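You operate a simulated robot arm through the tools that you are given. There is no shell and no other tool. Be economical: measure what you need, move in short steps, check, and stop when the job is done.

You run a simulated two-armed robot. Do the job below in one go: nothing can be reset, and whatever is moved stays where it is left.

Task
Lock the green tape roll from the open case in the top drawer.
Fine: the drawer's catch is locked at the start and again at the end; the case stays open. Where these are worked on the way, their far stop is far enough and under half their travel is too little: top drawer.

Only the result counts: the job must be done as asked and must still hold three seconds after the hand-in. Knocking over, shifting, dropping, spilling or breaking anything else fails it.

Robot
Two 7-joint arms with fingered hands on one trunk, on a base that drives. Base frame: it is fixed to the floor where the robot stands at the start and does not move with it; the origin is under the middle of the robot, x ahead of it, y to its left, z up. Lengths are in m, angles in degrees, forces in N, time in s.
The left shoulder is at the start at [0.066, 0.104, 0.968], the right one opposite. With the tool pointing down near the work surface each hand reaches from about 0.22 to 0.6 m from the robot's upright axis, wherever it stands, measured 20 degrees to its own side. Places, roughly: bottom drawer catch [1.1, 3.6, 0.2]; coiled hose [0.25, 4, 1]; inside of the top drawer [1, 3.9, 0.6]; middle drawer catch [1.1, 3.6, 0.4]; tape roll [0.5, 3.75, 1]; top drawer [1, 3.8, 0.7]; top drawer catch [1.1, 3.6, 0.7]. Payload 2.4 kg a hand.
Tool frame (each hand has its own): the origin (TCP) lies between the finger pads and is the grasp point; the fingertips stand 0.017 m ahead of it; z points along the fingers, y is the line along which they close. Largest opening 0.088 m; the body of the gripper starts 0.047 m behind the TCP. The gripper is a hand of 2 fingers: y runs from the thumb to the fingers, the wrist lies at [0, 0, -0.165] in the tool frame, and closing takes about 1.5 s.
Orientation is told as [roll, pitch, yaw] about the base's x, y, z axes, in that order, counted from this pose: with the fingers straight down and closing along the base's y, the tool's x points along the base's -x, its y along +y and its z along -z.

Tools
- The arms move only by the tool nudge_tool. It takes "left_series", "right_series" or both (then of equal length, played together; a hand with none holds still); each is a list of rows, each a list of 6 numbers: the shift along the base's x, y, z in units of 300 mm (1.0 is 300 mm), then the turn, a rotation vector about the base's x, y, z in units of 60 degrees (1.0 is 60 degrees). In form: [[x, y, z, wx, wy, wz], ...]. A call has 1 to 8 rows; each row is the pose to reach, as a shift and turn from the pose commanded when the call began. "left_grip" and "right_grip" are, for a hand that has rows, the gripper command, from -1 (fully open) to 1 (shut), values between in proportion, set as the call begins (left out, the last holds). A call with a number of a shift or a turn outside -1 to 1 is refused whole. Rows are played at 5 a second. More than 0.05 m and 8.6 degrees between two rows, or a gripper value outside its range, and nothing of the call is played. Where a pose cannot be reached the arm comes as near as it can. A force on the tool above 70 N (or 10 N above the force at the start of the call, whichever is more), or a blocked arm, ends the call early, and 0.2 s more pass. The fingers move at their own pace (about 0.153 m/s each) and stop on an object; they squeeze with about 31 N. The grip force told is the motor's: it shows also when the fingers shut on nothing. Time passes only in rows, and 0.2 s behind the last, so rows that repeat a pose let the fingers close. It gives the time, the measured TCP pose, the force on the tool (base axes), the opening and the grip force at its end, in the units of the frame above (readings bear some noise), with the torque about the TCP (base axes, N m) and any sound that the robot's microphone picked up, and new pictures: "pictures" is both (left out), scene, wrist or none (wrist: the cameras of the hands that moved).
- Cameras (640 x 400 px; columns grow to the right, rows downward): "scene" is now at [0.145, -0.0039, 0.8746]; the picture's right is [-0.05, -1.00, 0.00], its down [-0.30, 0.01, -0.95] and it looks along [0.95, -0.04, -0.30] (base axes); focal length 231 px, centre (320, 200). "left" rides on the left gripper at [-0.05, 0.003, -0.064] in its tool frame; the picture's right is [-0.06, -1.00, 0.00], its down [0.78, -0.05, -0.62] and it looks along [0.62, -0.04, 0.79] (tool axes); focal length 275 px, centre (320, 200). "right" rides on the right gripper at [0.05, 0.003, -0.063] in its tool frame; the picture's right is [-0.06, 1.00, 0.00], its down [-0.78, -0.05, -0.62] and it looks along [-0.62, -0.04, 0.79] (tool axes); focal length 275 px, centre (320, 200). There is no depth. A picture from a camera that has moved, and an enlarged one, comes with that camera's place and axes in the base frame and with its lens. The place of the scene camera against the robot may be out by one fixed shift of up to 0.018 m in any direction.
- raise_lower(by): slides the trunk up (or, below 0, down) by that many m; the arms and the scene camera ride with it, the base frame stays. It gives what a move gives, with no picture.
- base_move(legs): drives the robot by 1 to 6 legs, each [ahead, left, turn to the left] in m, m and degrees, along the robot's own axes; the way and the turn of a leg run together, so that a leg with both is an arc; at most 1.5 m and 180 degrees a leg. The arms and the cameras ride along, it lands a little off, and it stops where it bumps. It gives what a move gives, and a new picture of the scene camera.
- set_fingers(finger1, thumb_bend, hand): sets how far each is bent, from 0 (flat) to 1 (curled in); at 0.3 the hand is open as for a grip, at 0.7 the pads meet at the TCP. One left out holds its place. A second passes; each finger stops where it meets its share of the squeeze, and holds until it gets a number again. A gripper value or a shape takes the hand back. It gives what a move gives, with no picture; readings hold the bend of each and the force on the fingers (four entries, about 0 where the hand has none), thumb and palm.
- set_grasp(shape, hand): the hand has 2 fingers and takes this shape, open, in about a second: jaw (thumb against the fingers, like two jaws); tri (thumb and two fingers); tip (a fingertip pinch); poke (one finger out to press); point (the index stretched); flat (the hand flat); cup (the hand cupped); fist (a fist). The gripper value then closes the fingers along that shape, each until it touches; the sizes above hold for jaw. It gives what a move gives, with no picture.
- turn_head(pan, tilt): turns the head with the scene camera to pan (to the left, within 60 degrees either way) and tilt (down, from -29 to 69), counted from straight ahead of the robot. It gives what a move gives, and a new picture of the scene camera.
- inspect(camera, box): a new picture of the part [left, top, right, bottom] of that camera's present view, enlarged. The clock stands still meanwhile.
- hand_in(): hands the job in; it is judged then, once.

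Work in short steps. Places have to be worked out from the pictures, the camera data and where the tool is seen: move nearer, look again, correct. Check each grasp and each placing, and mend what went wrong. You have 135 turns and 274 pictures in all, those below and enlarged ones among them. Open the grippers and draw the arms clear of the work before you hand the job in, unless the task says otherwise; then end with one line.

The tools are called after "Call:" by a JSON object that holds its "name" and its "arguments". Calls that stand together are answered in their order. nudge_tool: Moves the arms, as the interface text tells. Its arguments: {"type":"object","properties":{"left_series":{"type":"array","items":{"type":"array","items":{"type":"number"}}},"left_grip":{"type":"number"},"right_series":{"type":"array","items":{"type":"array","items":{"type":"number"}}},"right_grip":{"type":"number"},"pictures":{"type":"string","enum":["both","scene","wrist","none"]}},"required":[]} The other tools are called the same way: raise_lower (by) slides the trunk up or down; set_grasp (shape, hand) gives the hand a shape; set_fingers (finger1, thumb_bend, hand) moves the fingers one by one; base_move (legs) drives the base; turn_head (pan, tilt) turns the head that bears the scene camera; inspect (camera, box) takes an enlarged picture of a part of a camera's view; hand_in () hands the job in.

At the start:

```text
time: 0.0
left_tool_pos: [0.3577, 0.1459, 0.8185]
left_ee_rot: [0.0, 0.1, 0.0]
left_ft_force: [0.6, -0.4, 0.0]
left_ft_torque: [0.01, 0.0, 0.0]
left_opening: 0.088
left_grasp_force: 0.1
left_shape: jaw
left_bend: [0.3, 0.3]
left_finger forces: [0.0, 0.1, 0.0, 0.1, 0.0, 0.0]
right_tool_pos: [0.4029, -0.1631, 0.7943]
right_ee_rot: [-0.1, 0.0, 0.1]
right_ft_force: [0.1, -0.4, -0.8]
right_ft_torque: [-0.02, 0.04, 0.0]
right_opening: 0.0878
right_grasp_force: 0.0
right_shape: jaw
right_bend: [0.3, 0.3]
right_finger forces: [0.0, 0.0, 0.0, 0.0, 0.0, 0.1]
trunk travel left (down, up): [-0.2, 0.65]
robot x, y, heading: [-0.0003, -0.0005, 0.2]
head pan, tilt: [-2.6, 17.4]
```

scene: 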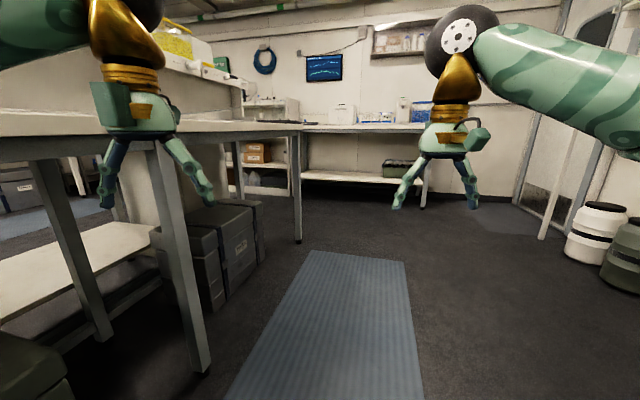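
right: 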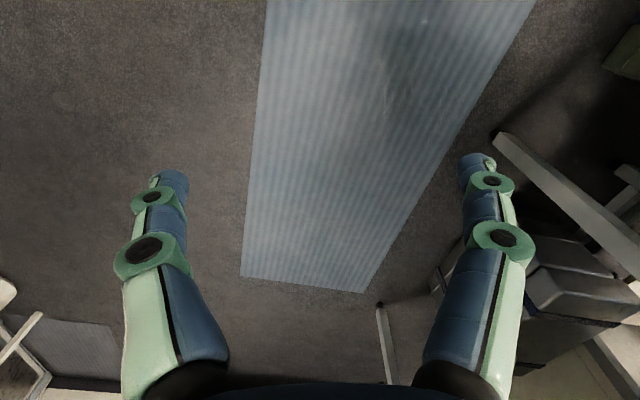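
left: 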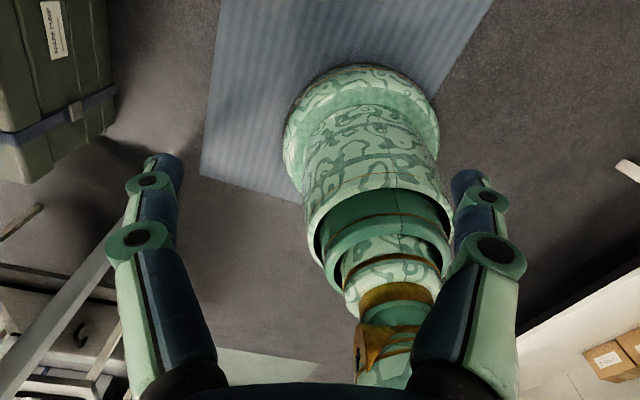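

The work lies about 3.8 m to my left, so I look left first to see what stands in the way.

Call:
{"name": "turn_head", "arguments": {"pan": 60, "tilt": 15}}

```text
time: 1.3
left_tool_pos: [0.3569, 0.1459, 0.8188]
left_ee_rot: [0.0, 0.0, 0.0]
left_ft_force: [0.1, 0.3, -1.2]
left_ft_torque: [0.01, 0.03, -0.06]
left_opening: 0.0877
left_grasp_force: 0.2
left_shape: jaw
left_bend: [0.3, 0.3]
left_finger forces: [0.0, 0.0, 0.1, 0.1, 0.0, 0.1]
right_tool_pos: [0.4029, -0.1631, 0.794]
right_ee_rot: [0.0, 0.0, 0.1]
right_ft_force: [-0.1, 0.0, -0.8]
right_ft_torque: [-0.01, 0.03, 0.0]
right_opening: 0.0879
right_grasp_force: 0.0
right_shape: jaw
right_bend: [0.3, 0.3]
right_finger forces: [0.1, 0.0, 0.1, 0.0, 0.1, 0.0]
trunk travel left (down, up): [-0.2, 0.65]
robot x, y, heading: [-0.0006, 0.001, 0.1]
head pan, tilt: [60.0, 15.0]
camera scene: at [0.0985, 0.0813, 0.8785], right [0.87, -0.5, 0.0], down [-0.13, -0.22, -0.97], along [0.48, 0.84, -0.26], focal length 231 px, centre (320, 200)
```

scene: 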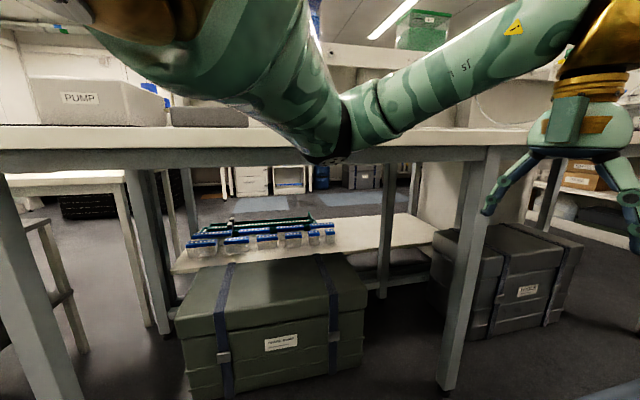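

A bench edge lies close on my left. I raise the trunk to see over it and map a route.

Call:
{"name": "raise_lower", "arguments": {"by": 0.6}}

Call:
{"name": "turn_head", "arguments": {"pan": 60, "tilt": 20}}

Call:
{"name": "turn_head", "arguments": {"pan": 15, "tilt": 25}}

```text
refused: 0.6 is not a number from -0.4 to 0.4
```

```text
time: 2.0
left_tool_pos: [0.3566, 0.1462, 0.8183]
left_ee_rot: [0.1, 0.0, -0.1]
left_ft_force: [-0.5, 0.3, -0.4]
left_ft_torque: [0.01, 0.03, 0.01]
left_opening: 0.0878
left_grasp_force: 0.1
left_shape: jaw
left_bend: [0.3, 0.3]
left_finger forces: [0.1, 0.1, 0.0, 0.1, 0.0, 0.1]
right_tool_pos: [0.4022, -0.163, 0.7939]
right_ee_rot: [-0.2, 0.0, 0.0]
right_ft_force: [0.7, 0.5, -0.8]
right_ft_torque: [0.0, -0.01, -0.02]
right_opening: 0.0879
right_grasp_force: 0.1
right_shape: jaw
right_bend: [0.3, 0.3]
right_finger forces: [0.1, 0.1, 0.0, 0.0, 0.0, 0.0]
trunk travel left (down, up): [-0.2, 0.65]
robot x, y, heading: [-0.0039, -0.0025, -0.2]
head pan, tilt: [60.0, 20.0]
camera scene: at [0.0983, 0.0811, 0.8703], right [0.87, -0.5, 0.0], down [-0.17, -0.3, -0.94], along [0.47, 0.81, -0.34], focal length 231 px, centre (320, 200)
```

scene: 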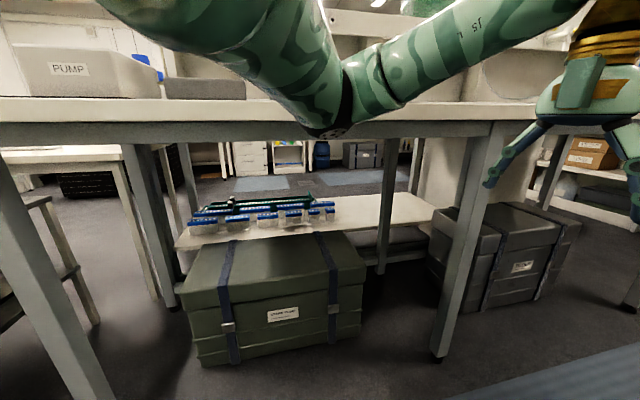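

```text
time: 3.1
left_tool_pos: [0.3575, 0.1458, 0.8186]
left_ee_rot: [0.0, 0.0, -0.1]
left_ft_force: [0.3, -0.6, -0.1]
left_ft_torque: [-0.01, 0.0, 0.0]
left_opening: 0.088
left_grasp_force: 0.2
left_shape: jaw
left_bend: [0.3, 0.3]
left_finger forces: [0.0, 0.0, 0.1, 0.1, 0.0, 0.1]
right_tool_pos: [0.4024, -0.1625, 0.7932]
right_ee_rot: [0.0, 0.0, 0.0]
right_ft_force: [0.4, -0.4, 0.8]
right_ft_torque: [0.01, -0.04, 0.01]
right_opening: 0.0879
right_grasp_force: 0.0
right_shape: jaw
right_bend: [0.3, 0.3]
right_finger forces: [0.0, 0.1, 0.0, 0.0, 0.0, 0.0]
trunk travel left (down, up): [-0.2, 0.65]
robot x, y, heading: [0.0013, 0.0016, -0.1]
head pan, tilt: [15.0, 25.0]
camera scene: at [0.1407, 0.0243, 0.8622], right [0.26, -0.97, 0.0], down [-0.41, -0.11, -0.91], along [0.88, 0.24, -0.42], focal length 231 px, centre (320, 200)
```

scene: 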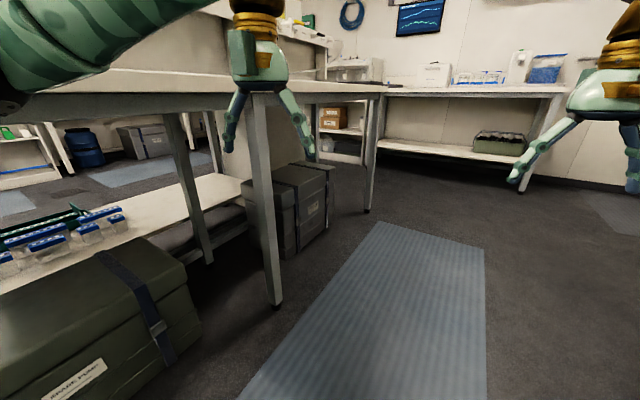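

The room is turned about −18° to my frame (mat and bench legs line up with that). I raise the trunk to see over the bench.

Call:
{"name": "raise_lower", "arguments": {"by": 0.4}}

Call:
{"name": "turn_head", "arguments": {"pan": 25, "tilt": 25}}

Call:
{"name": "turn_head", "arguments": {"pan": 60, "tilt": 20}}

Call:
{"name": "turn_head", "arguments": {"pan": -5, "tilt": 25}}

```text
time: 6.9
left_tool_pos: [0.3574, 0.1463, 1.2187]
left_ee_rot: [0.1, 0.0, 0.0]
left_ft_force: [0.1, -0.4, 0.0]
left_ft_torque: [-0.03, -0.02, -0.02]
left_opening: 0.088
left_grasp_force: 0.0
left_shape: jaw
left_bend: [0.3, 0.3]
left_finger forces: [0.0, 0.0, 0.0, 0.0, 0.0, 0.1]
right_tool_pos: [0.402, -0.1634, 1.1947]
right_ee_rot: [-0.1, 0.0, 0.0]
right_ft_force: [0.0, 0.2, 0.2]
right_ft_torque: [0.01, -0.02, 0.03]
right_opening: 0.0879
right_grasp_force: 0.0
right_shape: jaw
right_bend: [0.3, 0.3]
right_finger forces: [0.0, 0.1, 0.1, 0.1, 0.1, 0.0]
trunk travel left (down, up): [-0.6, 0.25]
robot x, y, heading: [-0.0003, -0.0055, -0.1]
head pan, tilt: [15.0, 25.0]
```

```text
time: 7.7
left_tool_pos: [0.3569, 0.1444, 1.2186]
left_ee_rot: [0.1, 0.0, 0.0]
left_ft_force: [-1.1, 0.0, -0.3]
left_ft_torque: [0.0, 0.06, 0.0]
left_opening: 0.0879
left_grasp_force: 0.0
left_shape: jaw
left_bend: [0.3, 0.3]
left_finger forces: [0.0, 0.0, 0.0, 0.0, 0.0, 0.1]
right_tool_pos: [0.4022, -0.1621, 1.1949]
right_ee_rot: [-0.1, 0.1, 0.0]
right_ft_force: [0.1, 0.2, 0.7]
right_ft_torque: [0.04, -0.02, 0.01]
right_opening: 0.0878
right_grasp_force: 0.0
right_shape: jaw
right_bend: [0.3, 0.3]
right_finger forces: [0.0, 0.0, 0.1, 0.0, 0.0, 0.0]
trunk travel left (down, up): [-0.6, 0.25]
robot x, y, heading: [0.0006, 0.0001, -0.1]
head pan, tilt: [25.0, 25.0]
camera scene: at [0.1248, 0.0393, 1.2635], right [0.42, -0.91, 0.0], down [-0.38, -0.18, -0.91], along [0.82, 0.38, -0.42], focal length 231 px, centre (320, 200)
```

scene: 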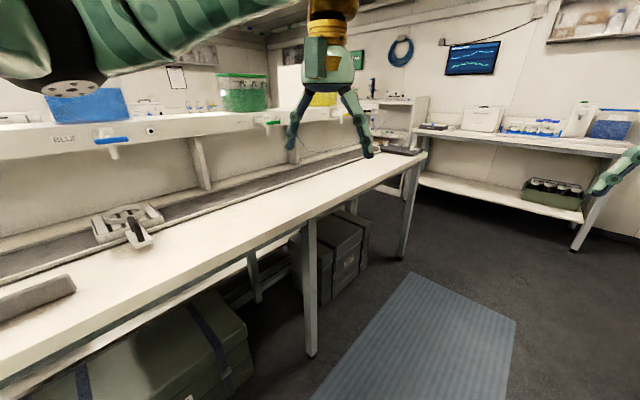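

```text
time: 8.7
left_tool_pos: [0.3579, 0.1454, 1.2183]
left_ee_rot: [0.0, 0.0, -0.1]
left_ft_force: [0.8, 0.1, 0.5]
left_ft_torque: [0.02, 0.02, -0.05]
left_opening: 0.0878
left_grasp_force: 0.2
left_shape: jaw
left_bend: [0.3, 0.3]
left_finger forces: [0.1, 0.1, 0.0, 0.0, 0.1, 0.1]
right_tool_pos: [0.4019, -0.1633, 1.1934]
right_ee_rot: [-0.1, 0.0, 0.0]
right_ft_force: [0.3, -0.4, -0.6]
right_ft_torque: [0.02, -0.01, -0.01]
right_opening: 0.0879
right_grasp_force: 0.0
right_shape: jaw
right_bend: [0.3, 0.3]
right_finger forces: [0.1, 0.0, 0.0, 0.0, 0.0, 0.0]
trunk travel left (down, up): [-0.6, 0.25]
robot x, y, heading: [0.0025, 0.0009, -0.0]
head pan, tilt: [60.0, 20.0]
camera scene: at [0.0879, 0.081, 1.2716], right [0.87, -0.5, 0.0], down [-0.17, -0.3, -0.94], along [0.47, 0.81, -0.34], focal length 231 px, centre (320, 200)
```

scene: 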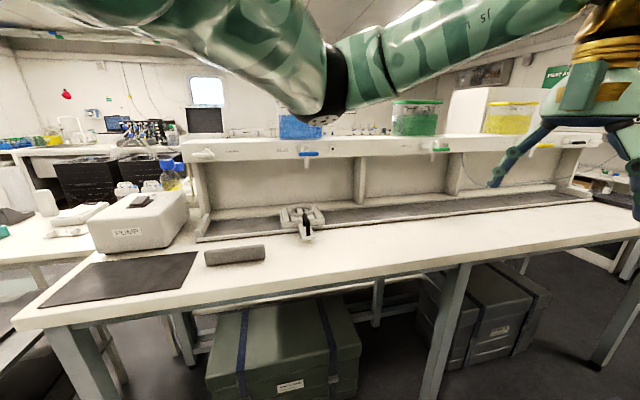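

```text
time: 10.0
left_tool_pos: [0.3567, 0.1464, 1.2184]
left_ee_rot: [-0.1, 0.0, 0.0]
left_ft_force: [-0.3, -0.6, 0.3]
left_ft_torque: [0.02, 0.0, 0.04]
left_opening: 0.0881
left_grasp_force: 0.1
left_shape: jaw
left_bend: [0.3, 0.3]
left_finger forces: [0.0, 0.1, 0.1, 0.0, 0.0, 0.0]
right_tool_pos: [0.4017, -0.1623, 1.1954]
right_ee_rot: [0.0, 0.0, 0.0]
right_ft_force: [1.1, 0.2, -0.8]
right_ft_torque: [-0.02, 0.03, 0.0]
right_opening: 0.0881
right_grasp_force: 0.1
right_shape: jaw
right_bend: [0.3, 0.3]
right_finger forces: [0.0, 0.0, 0.0, 0.0, 0.0, 0.0]
trunk travel left (down, up): [-0.6, 0.25]
robot x, y, heading: [0.0001, 0.0006, 0.2]
head pan, tilt: [-5.0, 25.0]
camera scene: at [0.1331, -0.0076, 1.2635], right [-0.09, -1.0, 0.0], down [-0.42, 0.04, -0.91], along [0.9, -0.08, -0.42], focal length 231 px, centre (320, 200)
```

scene: 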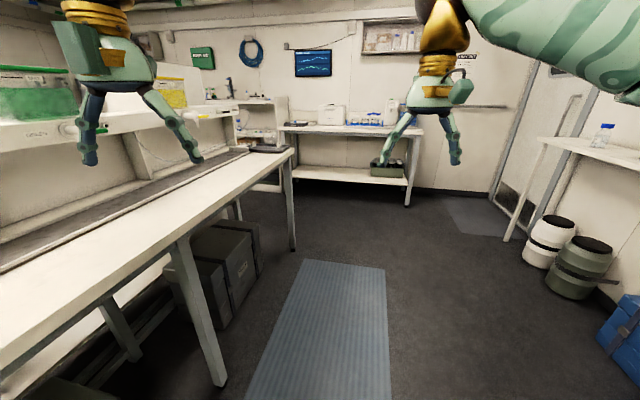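

The bench's right end leaves a gap about 1 m wide before the far bench. I turn parallel to the bench, drive along it bearing right, then turn left 90°.

Call:
{"name": "base_move", "arguments": {"legs": [[0, 0, -18], [1.3, -0.35, 0], [0.9, 0, 0]]}}

Call:
{"name": "turn_head", "arguments": {"pan": 50, "tilt": 25}}

```text
time: 22.2
left_tool_pos: [2.359, -1.0522, 1.2191]
left_ee_rot: [0.0, 0.0, -21.2]
left_ft_force: [0.4, -0.6, 0.3]
left_ft_torque: [-0.01, -0.05, 0.02]
left_opening: 0.0879
left_grasp_force: 0.0
left_shape: jaw
left_bend: [0.3, 0.3]
left_finger forces: [0.0, 0.0, 0.0, 0.0, 0.0, 0.0]
right_tool_pos: [2.2906, -1.3573, 1.1925]
right_ee_rot: [-0.1, 0.0, -21.1]
right_ft_force: [-0.2, -0.2, 0.1]
right_ft_torque: [-0.01, 0.01, 0.01]
right_opening: 0.0879
right_grasp_force: 0.0
right_shape: jaw
right_bend: [0.3, 0.3]
right_finger forces: [0.0, 0.1, 0.1, 0.0, 0.1, 0.1]
trunk travel left (down, up): [-0.6, 0.25]
robot x, y, heading: [1.9705, -1.0591, -21.0]
head pan, tilt: [-5.0, 25.0]
camera scene: at [2.0959, -1.1102, 1.2635], right [-0.44, -0.9, 0.0], down [-0.38, 0.19, -0.91], along [0.81, -0.4, -0.42], focal length 231 px, centre (320, 200)
```

scene: 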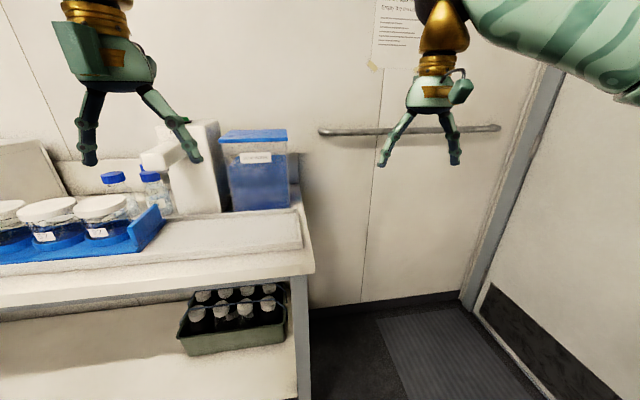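

```text
time: 23.4
left_tool_pos: [2.3582, -1.0516, 1.2182]
left_ee_rot: [0.0, -0.1, -21.1]
left_ft_force: [0.4, 0.6, -0.5]
left_ft_torque: [-0.03, -0.02, 0.01]
left_opening: 0.0882
left_grasp_force: 0.1
left_shape: jaw
left_bend: [0.3, 0.3]
left_finger forces: [0.0, 0.0, 0.0, 0.1, 0.1, 0.0]
right_tool_pos: [2.2897, -1.3578, 1.1946]
right_ee_rot: [0.0, 0.0, -21.1]
right_ft_force: [0.0, 0.0, 0.0]
right_ft_torque: [0.01, 0.03, 0.0]
right_opening: 0.0876
right_grasp_force: 0.1
right_shape: jaw
right_bend: [0.3, 0.3]
right_finger forces: [0.1, 0.0, 0.0, 0.0, 0.0, 0.0]
trunk travel left (down, up): [-0.6, 0.25]
robot x, y, heading: [1.9726, -1.0605, -21.3]
head pan, tilt: [50.0, 25.0]
camera scene: at [2.0935, -1.0251, 1.2635], right [0.48, -0.88, 0.0], down [-0.37, -0.2, -0.91], along [0.79, 0.44, -0.42], focal length 231 px, centre (320, 200)
```

scene: 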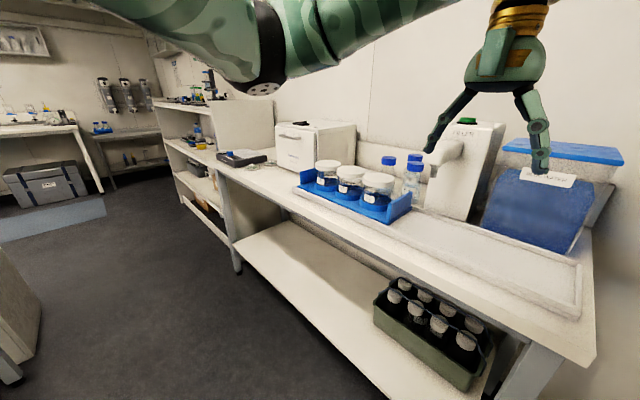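

Turning left about 93° so I face down the aisle between the benches.

Call:
{"name": "base_move", "arguments": {"legs": [[0, 0, 93]]}}

Call:
{"name": "turn_head", "arguments": {"pan": 0, "tilt": 25}}

Call:
{"name": "turn_head", "arguments": {"pan": 35, "tilt": 25}}

```text
time: 27.8
left_tool_pos: [1.9417, -0.6761, 1.218]
left_ee_rot: [-0.1, 0.0, 72.8]
left_ft_force: [-0.5, -0.1, -0.3]
left_ft_torque: [0.0, -0.01, 0.01]
left_opening: 0.0878
left_grasp_force: 0.1
left_shape: jaw
left_bend: [0.3, 0.3]
left_finger forces: [0.1, 0.1, 0.1, 0.0, 0.0, 0.1]
right_tool_pos: [2.2488, -0.7253, 1.1947]
right_ee_rot: [-0.2, -0.1, 72.6]
right_ft_force: [0.0, 0.5, 0.7]
right_ft_torque: [0.02, 0.0, 0.0]
right_opening: 0.0881
right_grasp_force: 0.1
right_shape: jaw
right_bend: [0.3, 0.3]
right_finger forces: [0.1, 0.0, 0.0, 0.1, 0.0, 0.0]
trunk travel left (down, up): [-0.6, 0.25]
robot x, y, heading: [1.9742, -1.0592, 72.7]
head pan, tilt: [50.0, 25.0]
camera scene: at [1.9458, -0.9566, 1.2635], right [0.84, 0.54, 0.0], down [0.23, -0.36, -0.91], along [-0.49, 0.76, -0.42], focal length 231 px, centre (320, 200)
```

scene: 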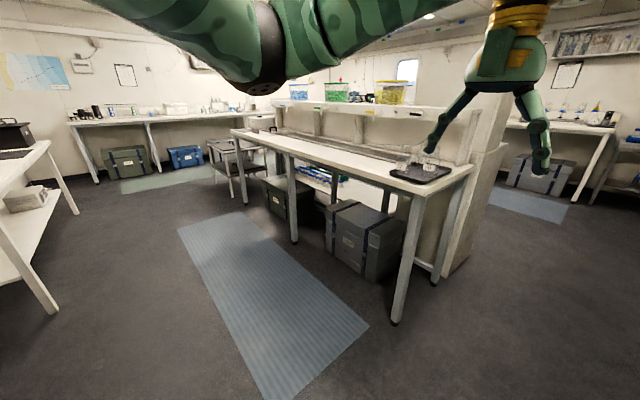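

```text
time: 28.9
left_tool_pos: [1.9408, -0.6766, 1.2186]
left_ee_rot: [-0.1, 0.0, 72.7]
left_ft_force: [0.1, -0.4, -0.1]
left_ft_torque: [0.01, -0.03, -0.05]
left_opening: 0.0877
left_grasp_force: 0.0
left_shape: jaw
left_bend: [0.3, 0.3]
left_finger forces: [0.0, 0.1, 0.0, 0.0, 0.0, 0.0]
right_tool_pos: [2.2482, -0.7251, 1.1941]
right_ee_rot: [-0.1, 0.1, 72.7]
right_ft_force: [-0.2, 1.0, -0.1]
right_ft_torque: [0.01, -0.01, 0.03]
right_opening: 0.0877
right_grasp_force: 0.1
right_shape: jaw
right_bend: [0.3, 0.3]
right_finger forces: [0.1, 0.1, 0.0, 0.0, 0.0, 0.1]
trunk travel left (down, up): [-0.6, 0.25]
robot x, y, heading: [1.9752, -1.0588, 72.7]
head pan, tilt: [0.0, 25.0]
camera scene: at [2.023, -0.9461, 1.2635], right [0.96, -0.3, 0.0], down [-0.13, -0.4, -0.91], along [0.27, 0.87, -0.42], focal length 231 px, centre (320, 200)
```

scene: 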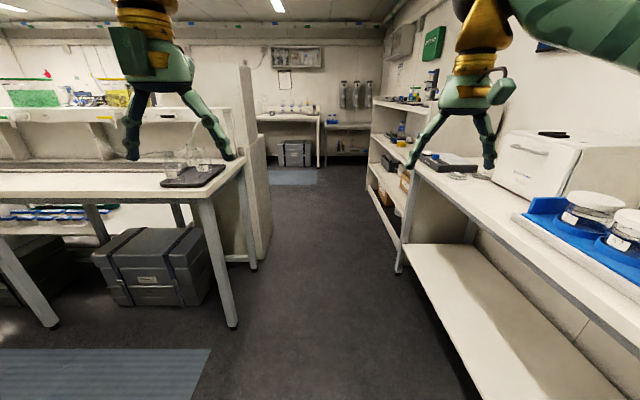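

```text
time: 30.0
left_tool_pos: [1.9398, -0.6753, 1.2185]
left_ee_rot: [0.0, 0.0, 72.7]
left_ft_force: [0.1, -0.5, 0.3]
left_ft_torque: [0.03, -0.01, 0.03]
left_opening: 0.0879
left_grasp_force: 0.0
left_shape: jaw
left_bend: [0.3, 0.3]
left_finger forces: [0.0, 0.0, 0.1, 0.0, 0.0, 0.0]
right_tool_pos: [2.2486, -0.7245, 1.1937]
right_ee_rot: [-0.1, 0.0, 72.7]
right_ft_force: [0.4, -0.8, 0.7]
right_ft_torque: [0.0, 0.05, 0.01]
right_opening: 0.0881
right_grasp_force: 0.0
right_shape: jaw
right_bend: [0.3, 0.3]
right_finger forces: [0.1, 0.0, 0.1, 0.0, 0.0, 0.0]
trunk travel left (down, up): [-0.6, 0.25]
robot x, y, heading: [1.9714, -1.0606, 73.0]
head pan, tilt: [35.0, 25.0]
camera scene: at [1.9677, -0.9463, 1.2635], right [0.95, 0.3, 0.0], down [0.13, -0.4, -0.91], along [-0.28, 0.86, -0.42], focal length 231 px, centre (320, 200)
```

scene: 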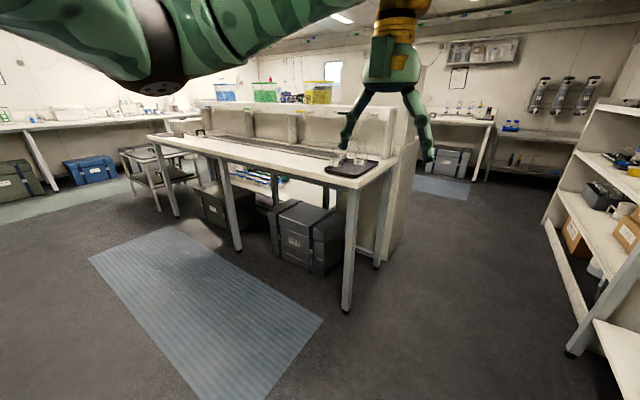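

Clear aisle from about a=1.76 to a=2.8 in room axes. I drive forward in its middle, then look left.

Call:
{"name": "base_move", "arguments": {"legs": [[0.7, -0.08, 0], [0.9, 0, 0]]}}

Call:
{"name": "turn_head", "arguments": {"pan": 50, "tilt": 25}}

```text
time: 38.1
left_tool_pos: [2.5204, 0.8177, 1.2183]
left_ee_rot: [0.0, -0.1, 71.2]
left_ft_force: [-0.2, 0.6, -0.4]
left_ft_torque: [0.0, 0.0, 0.01]
left_opening: 0.0881
left_grasp_force: 0.1
left_shape: jaw
left_bend: [0.3, 0.3]
left_finger forces: [0.1, 0.1, 0.0, 0.1, 0.0, 0.0]
right_tool_pos: [2.8262, 0.7619, 1.1954]
right_ee_rot: [-0.1, 0.0, 71.2]
right_ft_force: [-0.1, 0.1, -0.4]
right_ft_torque: [-0.04, 0.03, -0.01]
right_opening: 0.0879
right_grasp_force: 0.1
right_shape: jaw
right_bend: [0.3, 0.3]
right_finger forces: [0.0, 0.1, 0.1, 0.1, 0.0, 0.0]
trunk travel left (down, up): [-0.6, 0.25]
robot x, y, heading: [2.5461, 0.4328, 71.2]
head pan, tilt: [35.0, 25.0]
camera scene: at [2.5409, 0.5475, 1.2635], right [0.96, 0.28, 0.0], down [0.12, -0.41, -0.91], along [-0.25, 0.87, -0.42], focal length 231 px, centre (320, 200)
```

scene: 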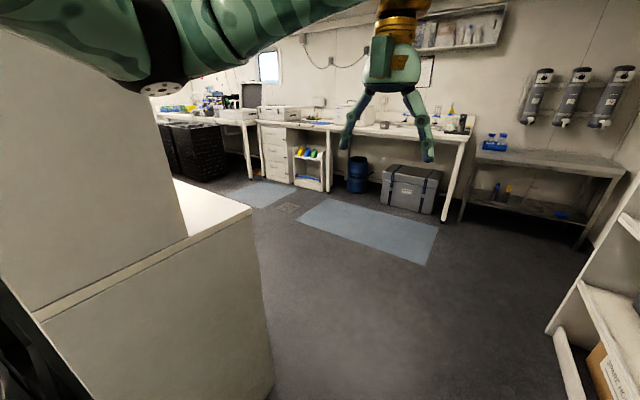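

```text
time: 38.9
left_tool_pos: [2.5202, 0.8184, 1.2177]
left_ee_rot: [0.0, 0.0, 71.1]
left_ft_force: [0.2, -0.1, -0.7]
left_ft_torque: [0.02, 0.01, -0.01]
left_opening: 0.0879
left_grasp_force: 0.1
left_shape: jaw
left_bend: [0.3, 0.3]
left_finger forces: [0.1, 0.0, 0.0, 0.0, 0.0, 0.0]
right_tool_pos: [2.827, 0.7616, 1.1938]
right_ee_rot: [-0.1, -0.1, 71.2]
right_ft_force: [-0.6, 0.0, 0.6]
right_ft_torque: [-0.01, 0.0, 0.0]
right_opening: 0.0877
right_grasp_force: 0.0
right_shape: jaw
right_bend: [0.3, 0.3]
right_finger forces: [0.1, 0.1, 0.0, 0.0, 0.0, 0.1]
trunk travel left (down, up): [-0.6, 0.25]
robot x, y, heading: [2.5468, 0.4351, 71.1]
head pan, tilt: [50.0, 25.0]
camera scene: at [2.5189, 0.5376, 1.2635], right [0.86, 0.52, 0.0], down [0.22, -0.36, -0.91], along [-0.47, 0.78, -0.42], focal length 231 px, centre (320, 200)
```

scene: 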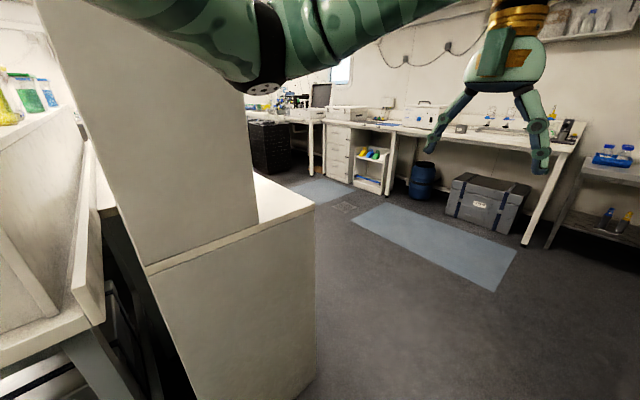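

The drawer cabinet shows at the left end of the far bench, and the floor before it is clear. I drive forward past the low cabinet and then strafe left.

Call:
{"name": "base_move", "arguments": {"legs": [[1.25, 0, 1], [0, 1.2, 0], [0, 1.0, 0]]}}

Call:
{"name": "turn_head", "arguments": {"pan": 15, "tilt": 30}}

```text
time: 55.7
left_tool_pos: [0.7839, 2.6365, 1.2174]
left_ee_rot: [0.1, 0.0, 74.5]
left_ft_force: [0.2, -0.6, 0.7]
left_ft_torque: [-0.03, 0.0, -0.02]
left_opening: 0.0879
left_grasp_force: 0.1
left_shape: jaw
left_bend: [0.3, 0.3]
left_finger forces: [0.0, 0.1, 0.0, 0.0, 0.0, 0.0]
right_tool_pos: [1.0939, 2.5969, 1.1948]
right_ee_rot: [-0.1, 0.1, 74.5]
right_ft_force: [-0.1, -0.2, 0.1]
right_ft_torque: [0.02, 0.0, 0.03]
right_opening: 0.0879
right_grasp_force: 0.0
right_shape: jaw
right_bend: [0.3, 0.3]
right_finger forces: [0.1, 0.1, 0.0, 0.1, 0.0, 0.0]
trunk travel left (down, up): [-0.6, 0.25]
robot x, y, heading: [0.8288, 2.2545, 74.5]
head pan, tilt: [50.0, 25.0]
camera scene: at [0.7978, 2.3556, 1.2635], right [0.82, 0.57, 0.0], down [0.24, -0.35, -0.91], along [-0.51, 0.75, -0.42], focal length 231 px, centre (320, 200)
```

scene: 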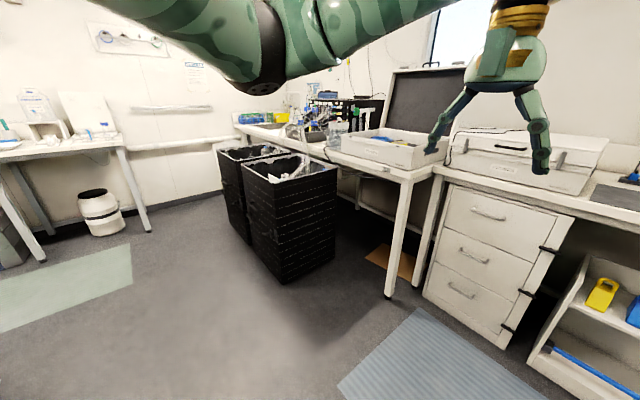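

```text
time: 56.7
left_tool_pos: [0.7841, 2.6358, 1.2177]
left_ee_rot: [0.0, 0.0, 74.5]
left_ft_force: [-0.6, -0.5, 0.5]
left_ft_torque: [0.01, -0.01, 0.03]
left_opening: 0.088
left_grasp_force: 0.1
left_shape: jaw
left_bend: [0.3, 0.3]
left_finger forces: [0.1, 0.0, 0.0, 0.0, 0.0, 0.0]
right_tool_pos: [1.0928, 2.5968, 1.1941]
right_ee_rot: [-0.1, 0.0, 74.5]
right_ft_force: [-0.1, 0.4, 0.1]
right_ft_torque: [0.02, 0.01, 0.01]
right_opening: 0.0877
right_grasp_force: 0.0
right_shape: jaw
right_bend: [0.3, 0.3]
right_finger forces: [0.0, 0.0, 0.1, 0.0, 0.0, 0.0]
trunk travel left (down, up): [-0.6, 0.25]
robot x, y, heading: [0.8293, 2.2549, 74.2]
head pan, tilt: [15.0, 30.0]
camera scene: at [0.851, 2.37, 1.2556], right [1.0, -0.01, 0.0], down [0.0, -0.5, -0.87], along [0.01, 0.87, -0.5], focal length 231 px, centre (320, 200)
```

scene: 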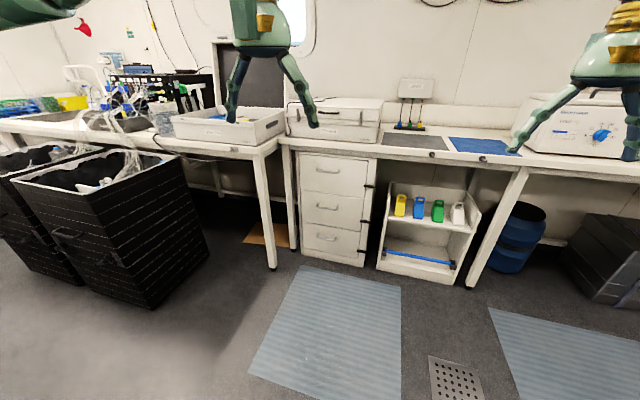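

The drawer unit, with black catches on its right side, and the open case stand ahead. I enlarge both.

Call:
{"name": "inspect", "arguments": {"camera": "scene", "box": [270, 140, 400, 270]}}

Call:
{"name": "inspect", "arguments": {"camera": "scene", "box": [150, 70, 410, 170]}}

```text
3.08 times, centred on (335, 205) of scene
camera zoom: at [0.851, 2.37, 1.2556], right [1.0, -0.01, 0.0], down [0.0, -0.5, -0.87], along [0.01, 0.87, -0.5], focal length 712 px, centre (274, 185)
```

zoom: 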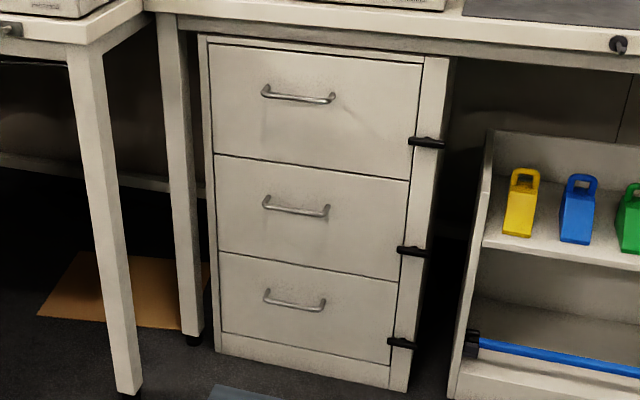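

```text
2.46 times, centred on (280, 120) of scene
camera zoom: at [0.851, 2.37, 1.2556], right [1.0, -0.01, 0.0], down [0.0, -0.5, -0.87], along [0.01, 0.87, -0.5], focal length 570 px, centre (418, 397)
```

zoom: 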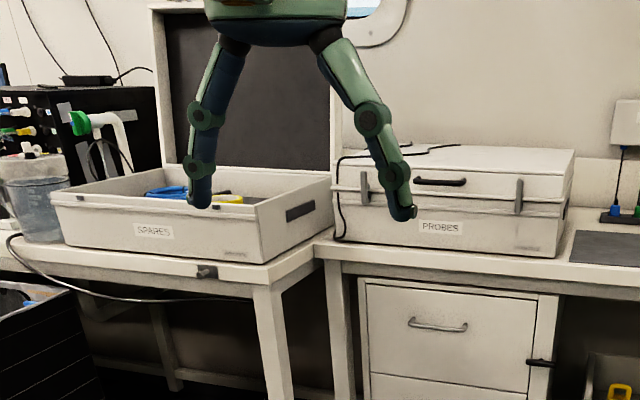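

Turn-button catches: horizontal bar means locked. I move nearer and square up to the cabinet, staying clear of the bench.

Call:
{"name": "base_move", "arguments": {"legs": [[0.4, 0.05, -3]]}}

Call:
{"name": "turn_head", "arguments": {"pan": 0, "tilt": 40}}

```text
time: 59.2
left_tool_pos: [0.8814, 3.0335, 1.2186]
left_ee_rot: [0.1, 0.0, 70.7]
left_ft_force: [0.3, 0.1, -0.3]
left_ft_torque: [0.02, 0.03, 0.03]
left_opening: 0.0878
left_grasp_force: 0.1
left_shape: jaw
left_bend: [0.3, 0.3]
left_finger forces: [0.0, 0.0, 0.0, 0.0, 0.0, 0.1]
right_tool_pos: [1.1876, 2.975, 1.1943]
right_ee_rot: [-0.1, 0.1, 70.8]
right_ft_force: [-0.1, 0.1, 0.2]
right_ft_torque: [0.01, 0.0, 0.01]
right_opening: 0.088
right_grasp_force: 0.1
right_shape: jaw
right_bend: [0.3, 0.3]
right_finger forces: [0.0, 0.0, 0.0, 0.0, 0.0, 0.0]
trunk travel left (down, up): [-0.6, 0.25]
robot x, y, heading: [0.8986, 2.6487, 70.6]
head pan, tilt: [15.0, 30.0]
camera scene: at [0.9305, 2.7646, 1.2555], right [1.0, -0.07, 0.0], down [-0.04, -0.5, -0.87], along [0.06, 0.86, -0.5], focal length 231 px, centre (320, 200)
```

scene: 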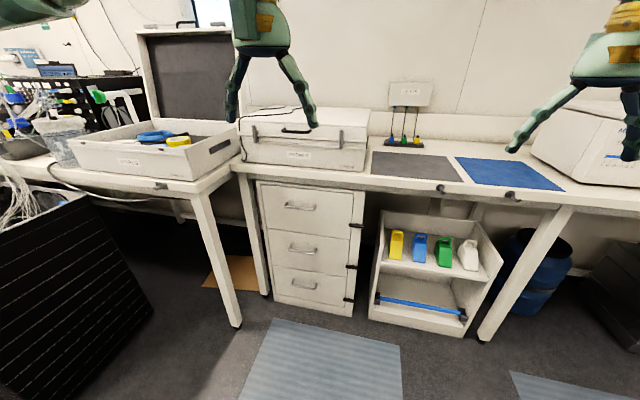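

```text
time: 60.0
left_tool_pos: [0.8794, 3.0337, 1.217]
left_ee_rot: [0.0, 0.0, 70.8]
left_ft_force: [0.2, -0.5, -0.2]
left_ft_torque: [-0.01, 0.01, -0.01]
left_opening: 0.0883
left_grasp_force: 0.0
left_shape: jaw
left_bend: [0.3, 0.3]
left_finger forces: [0.0, 0.1, 0.1, 0.0, 0.0, 0.1]
right_tool_pos: [1.1866, 2.9734, 1.1952]
right_ee_rot: [-0.1, -0.1, 70.8]
right_ft_force: [0.1, -0.4, 0.7]
right_ft_torque: [-0.02, -0.02, -0.01]
right_opening: 0.0878
right_grasp_force: 0.1
right_shape: jaw
right_bend: [0.3, 0.3]
right_finger forces: [0.0, 0.0, 0.0, 0.0, 0.0, 0.0]
trunk travel left (down, up): [-0.6, 0.25]
robot x, y, heading: [0.9008, 2.6462, 70.7]
head pan, tilt: [0.0, 40.0]
camera scene: at [0.9516, 2.7541, 1.2402], right [0.94, -0.33, 0.0], down [-0.21, -0.61, -0.77], along [0.25, 0.72, -0.64], focal length 231 px, centre (320, 200)
```

scene: 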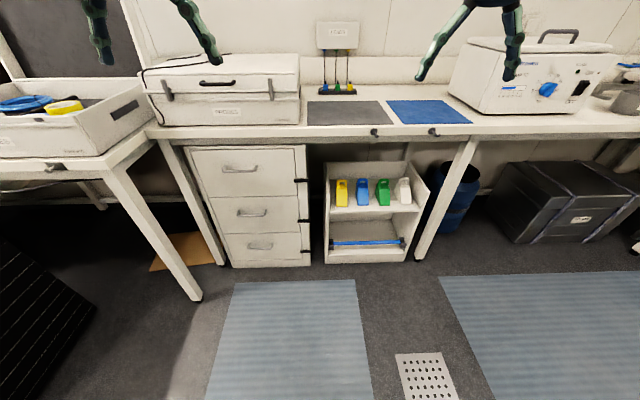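

Facing is square to the cabinet now. I put the catch near [1.14, 3.54, 0.67] and the handle near [0.91, 3.63, 0.72]. I turn the right hand to point forward, in steps.

Call:
{"name": "nudge_tool", "arguments": {"right_series": [[0, 0, -0.05, 0.135, -0.047, 0], [0, 0, -0.1, 0.27, -0.094, 0], [0, 0, -0.15, 0.405, -0.141, 0], [0, 0, -0.2, 0.54, -0.188, 0], [0, 0, -0.25, 0.675, -0.235, 0], [0, 0, -0.3, 0.81, -0.282, 0], [0, 0, -0.35, 0.944, -0.33, 0]], "pictures": "none"}}

Call:
{"name": "nudge_tool", "arguments": {"right_series": [[0, 0, 0, 0.118, -0.041, 0], [0, 0, 0, 0.236, -0.082, 0], [0, 0, 0, 0.354, -0.124, 0], [0, 0, 0, 0.472, -0.165, 0]]}}

```text
time: 61.6
left_tool_pos: [0.8805, 3.0332, 1.2191]
left_ee_rot: [0.0, 0.0, 70.9]
left_ft_force: [0.5, 0.2, -0.5]
left_ft_torque: [-0.01, 0.03, 0.02]
left_opening: 0.0879
left_grasp_force: 0.0
left_shape: jaw
left_bend: [0.3, 0.3]
left_finger forces: [0.0, 0.1, 0.0, 0.0, 0.0, 0.0]
right_tool_pos: [1.1856, 2.9747, 1.0892]
right_ee_rot: [-0.1, -60.0, 70.9]
right_ft_force: [0.0, -0.4, 0.7]
right_ft_torque: [0.0, 0.03, 0.01]
right_opening: 0.088
right_grasp_force: 0.1
right_shape: jaw
right_bend: [0.3, 0.3]
right_finger forces: [0.1, 0.1, 0.0, 0.0, 0.0, 0.1]
trunk travel left (down, up): [-0.6, 0.25]
robot x, y, heading: [0.8973, 2.6441, 70.9]
head pan, tilt: [0.0, 40.0]
```

```text
time: 62.6
left_tool_pos: [0.8795, 3.0329, 1.2182]
left_ee_rot: [0.0, 0.0, 70.7]
left_ft_force: [0.0, 0.2, -0.5]
left_ft_torque: [0.01, 0.02, -0.02]
left_opening: 0.0882
left_grasp_force: 0.0
left_shape: jaw
left_bend: [0.3, 0.3]
left_finger forces: [0.1, 0.1, 0.0, 0.0, 0.0, 0.1]
right_tool_pos: [1.1847, 2.9755, 1.0893]
right_ee_rot: [179.9, -90.0, -109.2]
right_ft_force: [-0.5, 0.0, 0.1]
right_ft_torque: [0.01, -0.02, 0.01]
right_opening: 0.0878
right_grasp_force: 0.1
right_shape: jaw
right_bend: [0.3, 0.3]
right_finger forces: [0.0, 0.0, 0.0, 0.1, 0.0, 0.0]
trunk travel left (down, up): [-0.6, 0.25]
robot x, y, heading: [0.9009, 2.6446, 70.8]
head pan, tilt: [0.0, 40.0]
camera scene: at [0.9515, 2.7539, 1.2402], right [0.94, -0.33, 0.0], down [-0.21, -0.61, -0.77], along [0.25, 0.72, -0.64], focal length 231 px, centre (320, 200)
camera right: at [1.1631, 2.9155, 1.0396], right [-0.94, 0.33, 0.06], down [-0.16, -0.6, 0.78], along [0.3, 0.73, 0.62], focal length 275 px, centre (320, 200)
```

scene: 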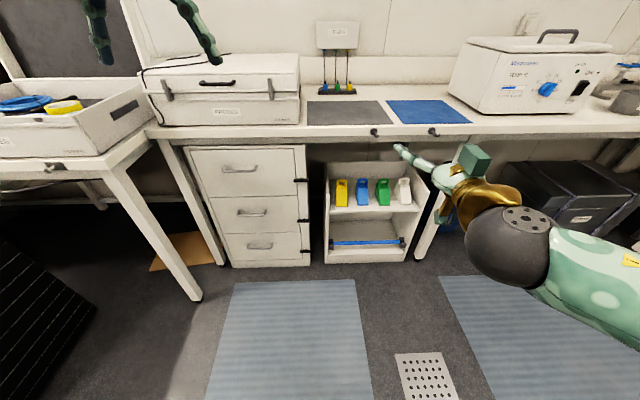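
right: 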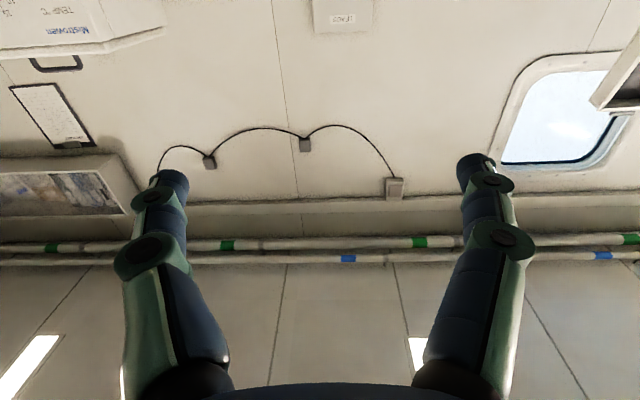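

Hand points forward. I shift the base left and ahead, and lower the trunk partly to keep a useful head view.

Call:
{"name": "base_move", "arguments": {"legs": [[0.2, 0.2, 0]]}}

Call:
{"name": "raise_lower", "arguments": {"by": -0.27}}

Call:
{"name": "nudge_tool", "arguments": {"right_series": [[0, 0, -0.12, 0, 0, 0], [0, 0, -0.24, 0, 0, 0], [0, 0, -0.36, 0, 0, 0], [0, 0, -0.45, 0, 0, 0]]}}

```text
time: 64.5
left_tool_pos: [0.7569, 3.2801, 1.2176]
left_ee_rot: [0.0, 0.0, 71.1]
left_ft_force: [-0.1, 0.3, -0.5]
left_ft_torque: [-0.03, 0.0, -0.01]
left_opening: 0.0879
left_grasp_force: 0.0
left_shape: jaw
left_bend: [0.3, 0.3]
left_finger forces: [0.1, 0.0, 0.0, 0.0, 0.0, 0.0]
right_tool_pos: [1.0637, 3.2207, 1.0895]
right_ee_rot: [-83.4, -89.8, 154.3]
right_ft_force: [-0.9, -0.8, -0.4]
right_ft_torque: [0.03, 0.01, 0.01]
right_opening: 0.0879
right_grasp_force: 0.3
right_shape: jaw
right_bend: [0.3, 0.3]
right_finger forces: [0.0, 0.0, 0.1, 0.0, 0.0, 0.0]
trunk travel left (down, up): [-0.6, 0.25]
robot x, y, heading: [0.7786, 2.8913, 71.1]
head pan, tilt: [0.0, 40.0]
camera scene: at [0.8295, 3.0009, 1.2402], right [0.95, -0.33, 0.0], down [-0.21, -0.61, -0.77], along [0.25, 0.72, -0.64], focal length 231 px, centre (320, 200)
```

scene: 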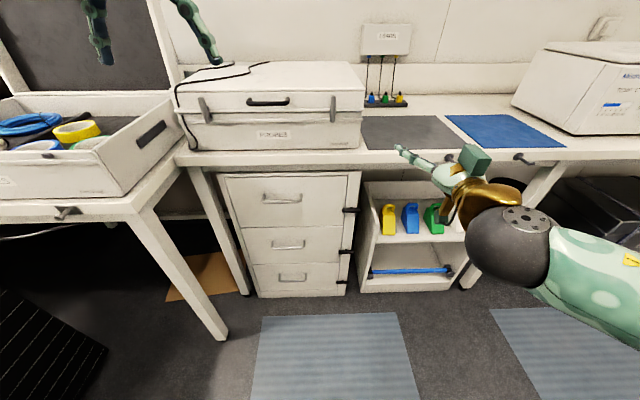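

```text
time: 67.3
left_tool_pos: [0.7569, 3.279, 0.9477]
left_ee_rot: [0.1, 0.0, 71.0]
left_ft_force: [0.8, 0.7, 0.0]
left_ft_torque: [0.01, 0.0, 0.01]
left_opening: 0.0878
left_grasp_force: 0.0
left_shape: jaw
left_bend: [0.3, 0.3]
left_finger forces: [0.1, 0.0, 0.0, 0.0, 0.0, 0.1]
right_tool_pos: [1.0634, 3.2226, 0.8197]
right_ee_rot: [-127.7, -89.9, -161.5]
right_ft_force: [-0.3, -0.3, -0.6]
right_ft_torque: [0.0, 0.0, 0.02]
right_opening: 0.088
right_grasp_force: 0.2
right_shape: jaw
right_bend: [0.3, 0.3]
right_finger forces: [0.1, 0.0, 0.0, 0.1, 0.0, 0.1]
trunk travel left (down, up): [-0.33, 0.52]
robot x, y, heading: [0.7812, 2.8986, 71.2]
head pan, tilt: [0.0, 40.0]
```

```text
time: 68.3
left_tool_pos: [0.7575, 3.279, 0.9483]
left_ee_rot: [0.0, 0.0, 71.0]
left_ft_force: [0.1, 0.7, -0.1]
left_ft_torque: [0.0, 0.0, 0.02]
left_opening: 0.0876
left_grasp_force: 0.0
left_shape: jaw
left_bend: [0.3, 0.3]
left_finger forces: [0.0, 0.0, 0.0, 0.0, 0.0, 0.1]
right_tool_pos: [1.0623, 3.2244, 0.6857]
right_ee_rot: [-128.9, -89.8, -160.2]
right_ft_force: [-0.2, -0.5, 0.1]
right_ft_torque: [0.01, 0.01, 0.02]
right_opening: 0.0879
right_grasp_force: 0.1
right_shape: jaw
right_bend: [0.3, 0.3]
right_finger forces: [0.0, 0.1, 0.1, 0.0, 0.1, 0.1]
trunk travel left (down, up): [-0.33, 0.52]
robot x, y, heading: [0.781, 2.895, 70.6]
head pan, tilt: [0.0, 40.0]
camera scene: at [0.8315, 3.0052, 0.9688], right [0.95, -0.33, 0.0], down [-0.21, -0.61, -0.77], along [0.25, 0.72, -0.64], focal length 231 px, centre (320, 200)
camera right: at [1.0399, 3.1639, 0.6363], right [-0.94, 0.33, 0.06], down [-0.16, -0.6, 0.78], along [0.29, 0.73, 0.62], focal length 275 px, centre (320, 200)
```

scene: 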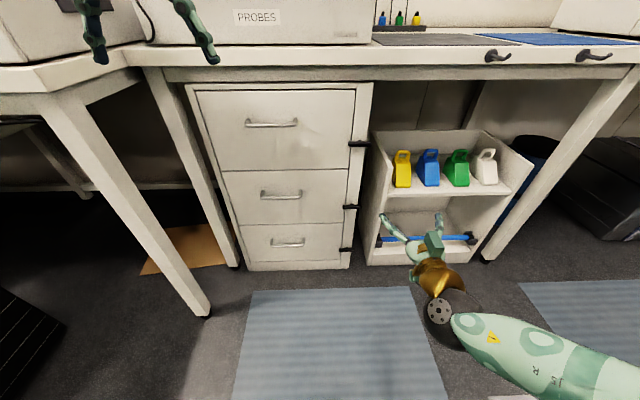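
right: 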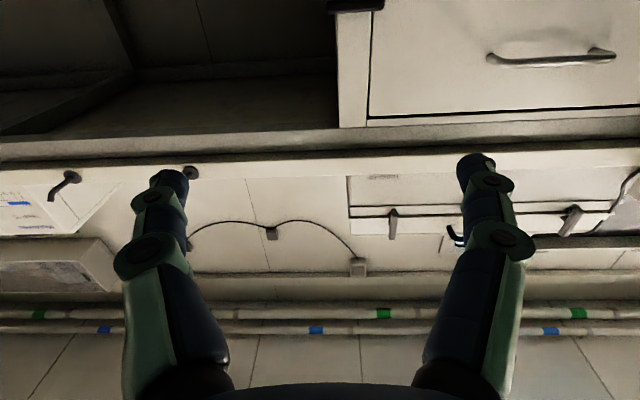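

I enlarge the top catch to find its pivot and exact place.

Call:
{"name": "inspect", "arguments": {"camera": "scene", "box": [320, 110, 400, 170]}}

Call:
{"name": "inspect", "arguments": {"camera": "right", "box": [310, 0, 640, 130]}}

```text
6.67 times, centred on (360, 140) of scene
camera zoom: at [0.8315, 3.0052, 0.9688], right [0.95, -0.33, 0.0], down [-0.21, -0.61, -0.77], along [0.25, 0.72, -0.64], focal length 1543 px, centre (53, 600)
```

zoom: 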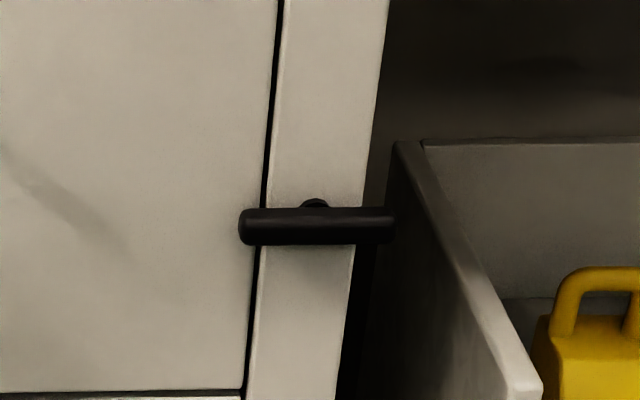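

```text
1.94 times, centred on (475, 65) of right
camera zoom: at [1.0399, 3.1639, 0.6363], right [-0.94, 0.33, 0.06], down [-0.16, -0.6, 0.78], along [0.29, 0.73, 0.62], focal length 534 px, centre (19, 462)
```

zoom: 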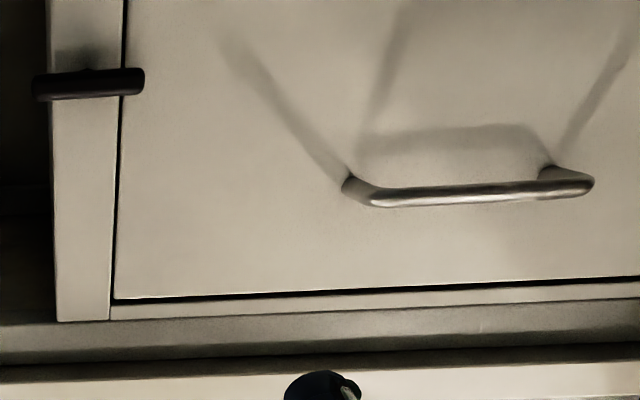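

The catch is a rod on a central stem, so I will grip it with the fingers above and below and twist. I roll the right hand +90° about the forward axis.

Call:
{"name": "nudge_tool", "arguments": {"right_series": [[0, 0, 0, 0.047, 0.135, 0], [0, 0, 0, 0.094, 0.27, 0], [0, 0, 0, 0.141, 0.405, 0], [0, 0, 0, 0.188, 0.54, 0], [0, 0, 0, 0.235, 0.675, 0], [0, 0, 0, 0.282, 0.81, 0], [0, 0, 0, 0.33, 0.944, 0]], "pictures": "none"}}

Call:
{"name": "nudge_tool", "arguments": {"right_series": [[0, 0, 0, 0.041, 0.118, 0], [0, 0, 0, 0.082, 0.236, 0], [0, 0, 0, 0.124, 0.354, 0], [0, 0, 0, 0.165, 0.472, 0]]}}

```text
time: 69.9
left_tool_pos: [0.758, 3.2793, 0.9492]
left_ee_rot: [0.0, 0.0, 71.0]
left_ft_force: [0.7, 0.3, 0.5]
left_ft_torque: [-0.02, -0.02, 0.0]
left_opening: 0.0878
left_grasp_force: 0.0
left_shape: jaw
left_bend: [0.3, 0.3]
left_finger forces: [0.0, 0.0, 0.0, 0.1, 0.1, 0.0]
right_tool_pos: [1.0637, 3.2213, 0.6839]
right_ee_rot: [90.1, -29.9, -19.2]
right_ft_force: [0.1, -0.5, 0.3]
right_ft_torque: [0.0, -0.01, 0.01]
right_opening: 0.0877
right_grasp_force: 0.0
right_shape: jaw
right_bend: [0.3, 0.3]
right_finger forces: [0.0, 0.0, 0.1, 0.0, 0.1, 0.1]
trunk travel left (down, up): [-0.33, 0.52]
robot x, y, heading: [0.7819, 2.8932, 71.0]
head pan, tilt: [0.0, 40.0]
```

```text
time: 70.9
left_tool_pos: [0.7572, 3.279, 0.948]
left_ee_rot: [0.0, 0.1, 71.1]
left_ft_force: [-0.3, 1.4, 0.0]
left_ft_torque: [0.04, 0.0, -0.01]
left_opening: 0.0878
left_grasp_force: 0.0
left_shape: jaw
left_bend: [0.3, 0.3]
left_finger forces: [0.0, 0.0, 0.1, 0.1, 0.1, 0.0]
right_tool_pos: [1.063, 3.222, 0.684]
right_ee_rot: [90.1, 0.1, -19.3]
right_ft_force: [0.1, 0.8, 0.3]
right_ft_torque: [0.01, 0.01, 0.02]
right_opening: 0.0878
right_grasp_force: 0.2
right_shape: jaw
right_bend: [0.3, 0.3]
right_finger forces: [0.0, 0.0, 0.1, 0.0, 0.0, 0.0]
trunk travel left (down, up): [-0.33, 0.52]
robot x, y, heading: [0.7818, 2.8915, 71.0]
head pan, tilt: [0.0, 40.0]
camera scene: at [0.8315, 3.0052, 0.9688], right [0.95, -0.33, 0.0], down [-0.21, -0.61, -0.77], along [0.25, 0.72, -0.64], focal length 231 px, centre (320, 200)
camera right: at [0.9964, 3.1781, 0.6881], right [0.06, -0.02, 1.0], down [0.54, -0.84, -0.05], along [0.84, 0.54, -0.04], focal length 275 px, centre (320, 200)
```

scene: 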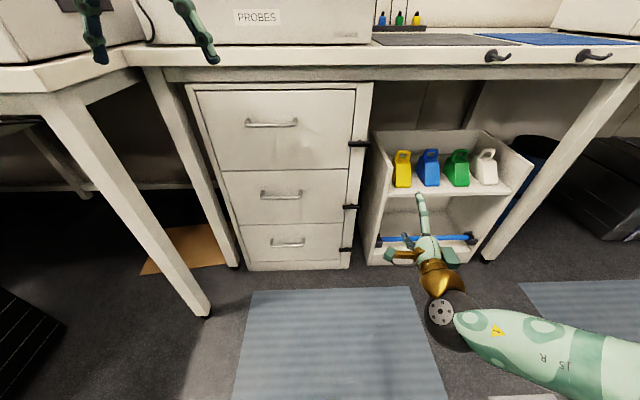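
right: 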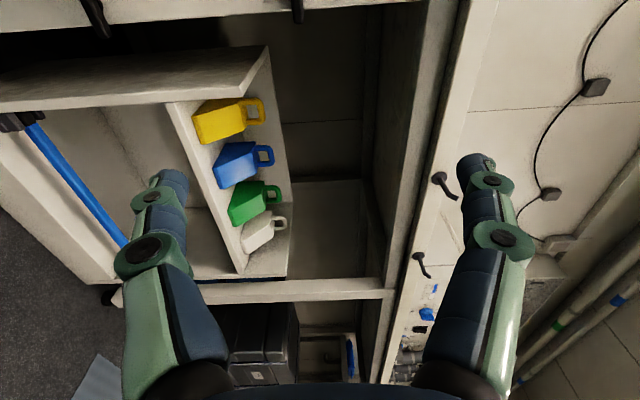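

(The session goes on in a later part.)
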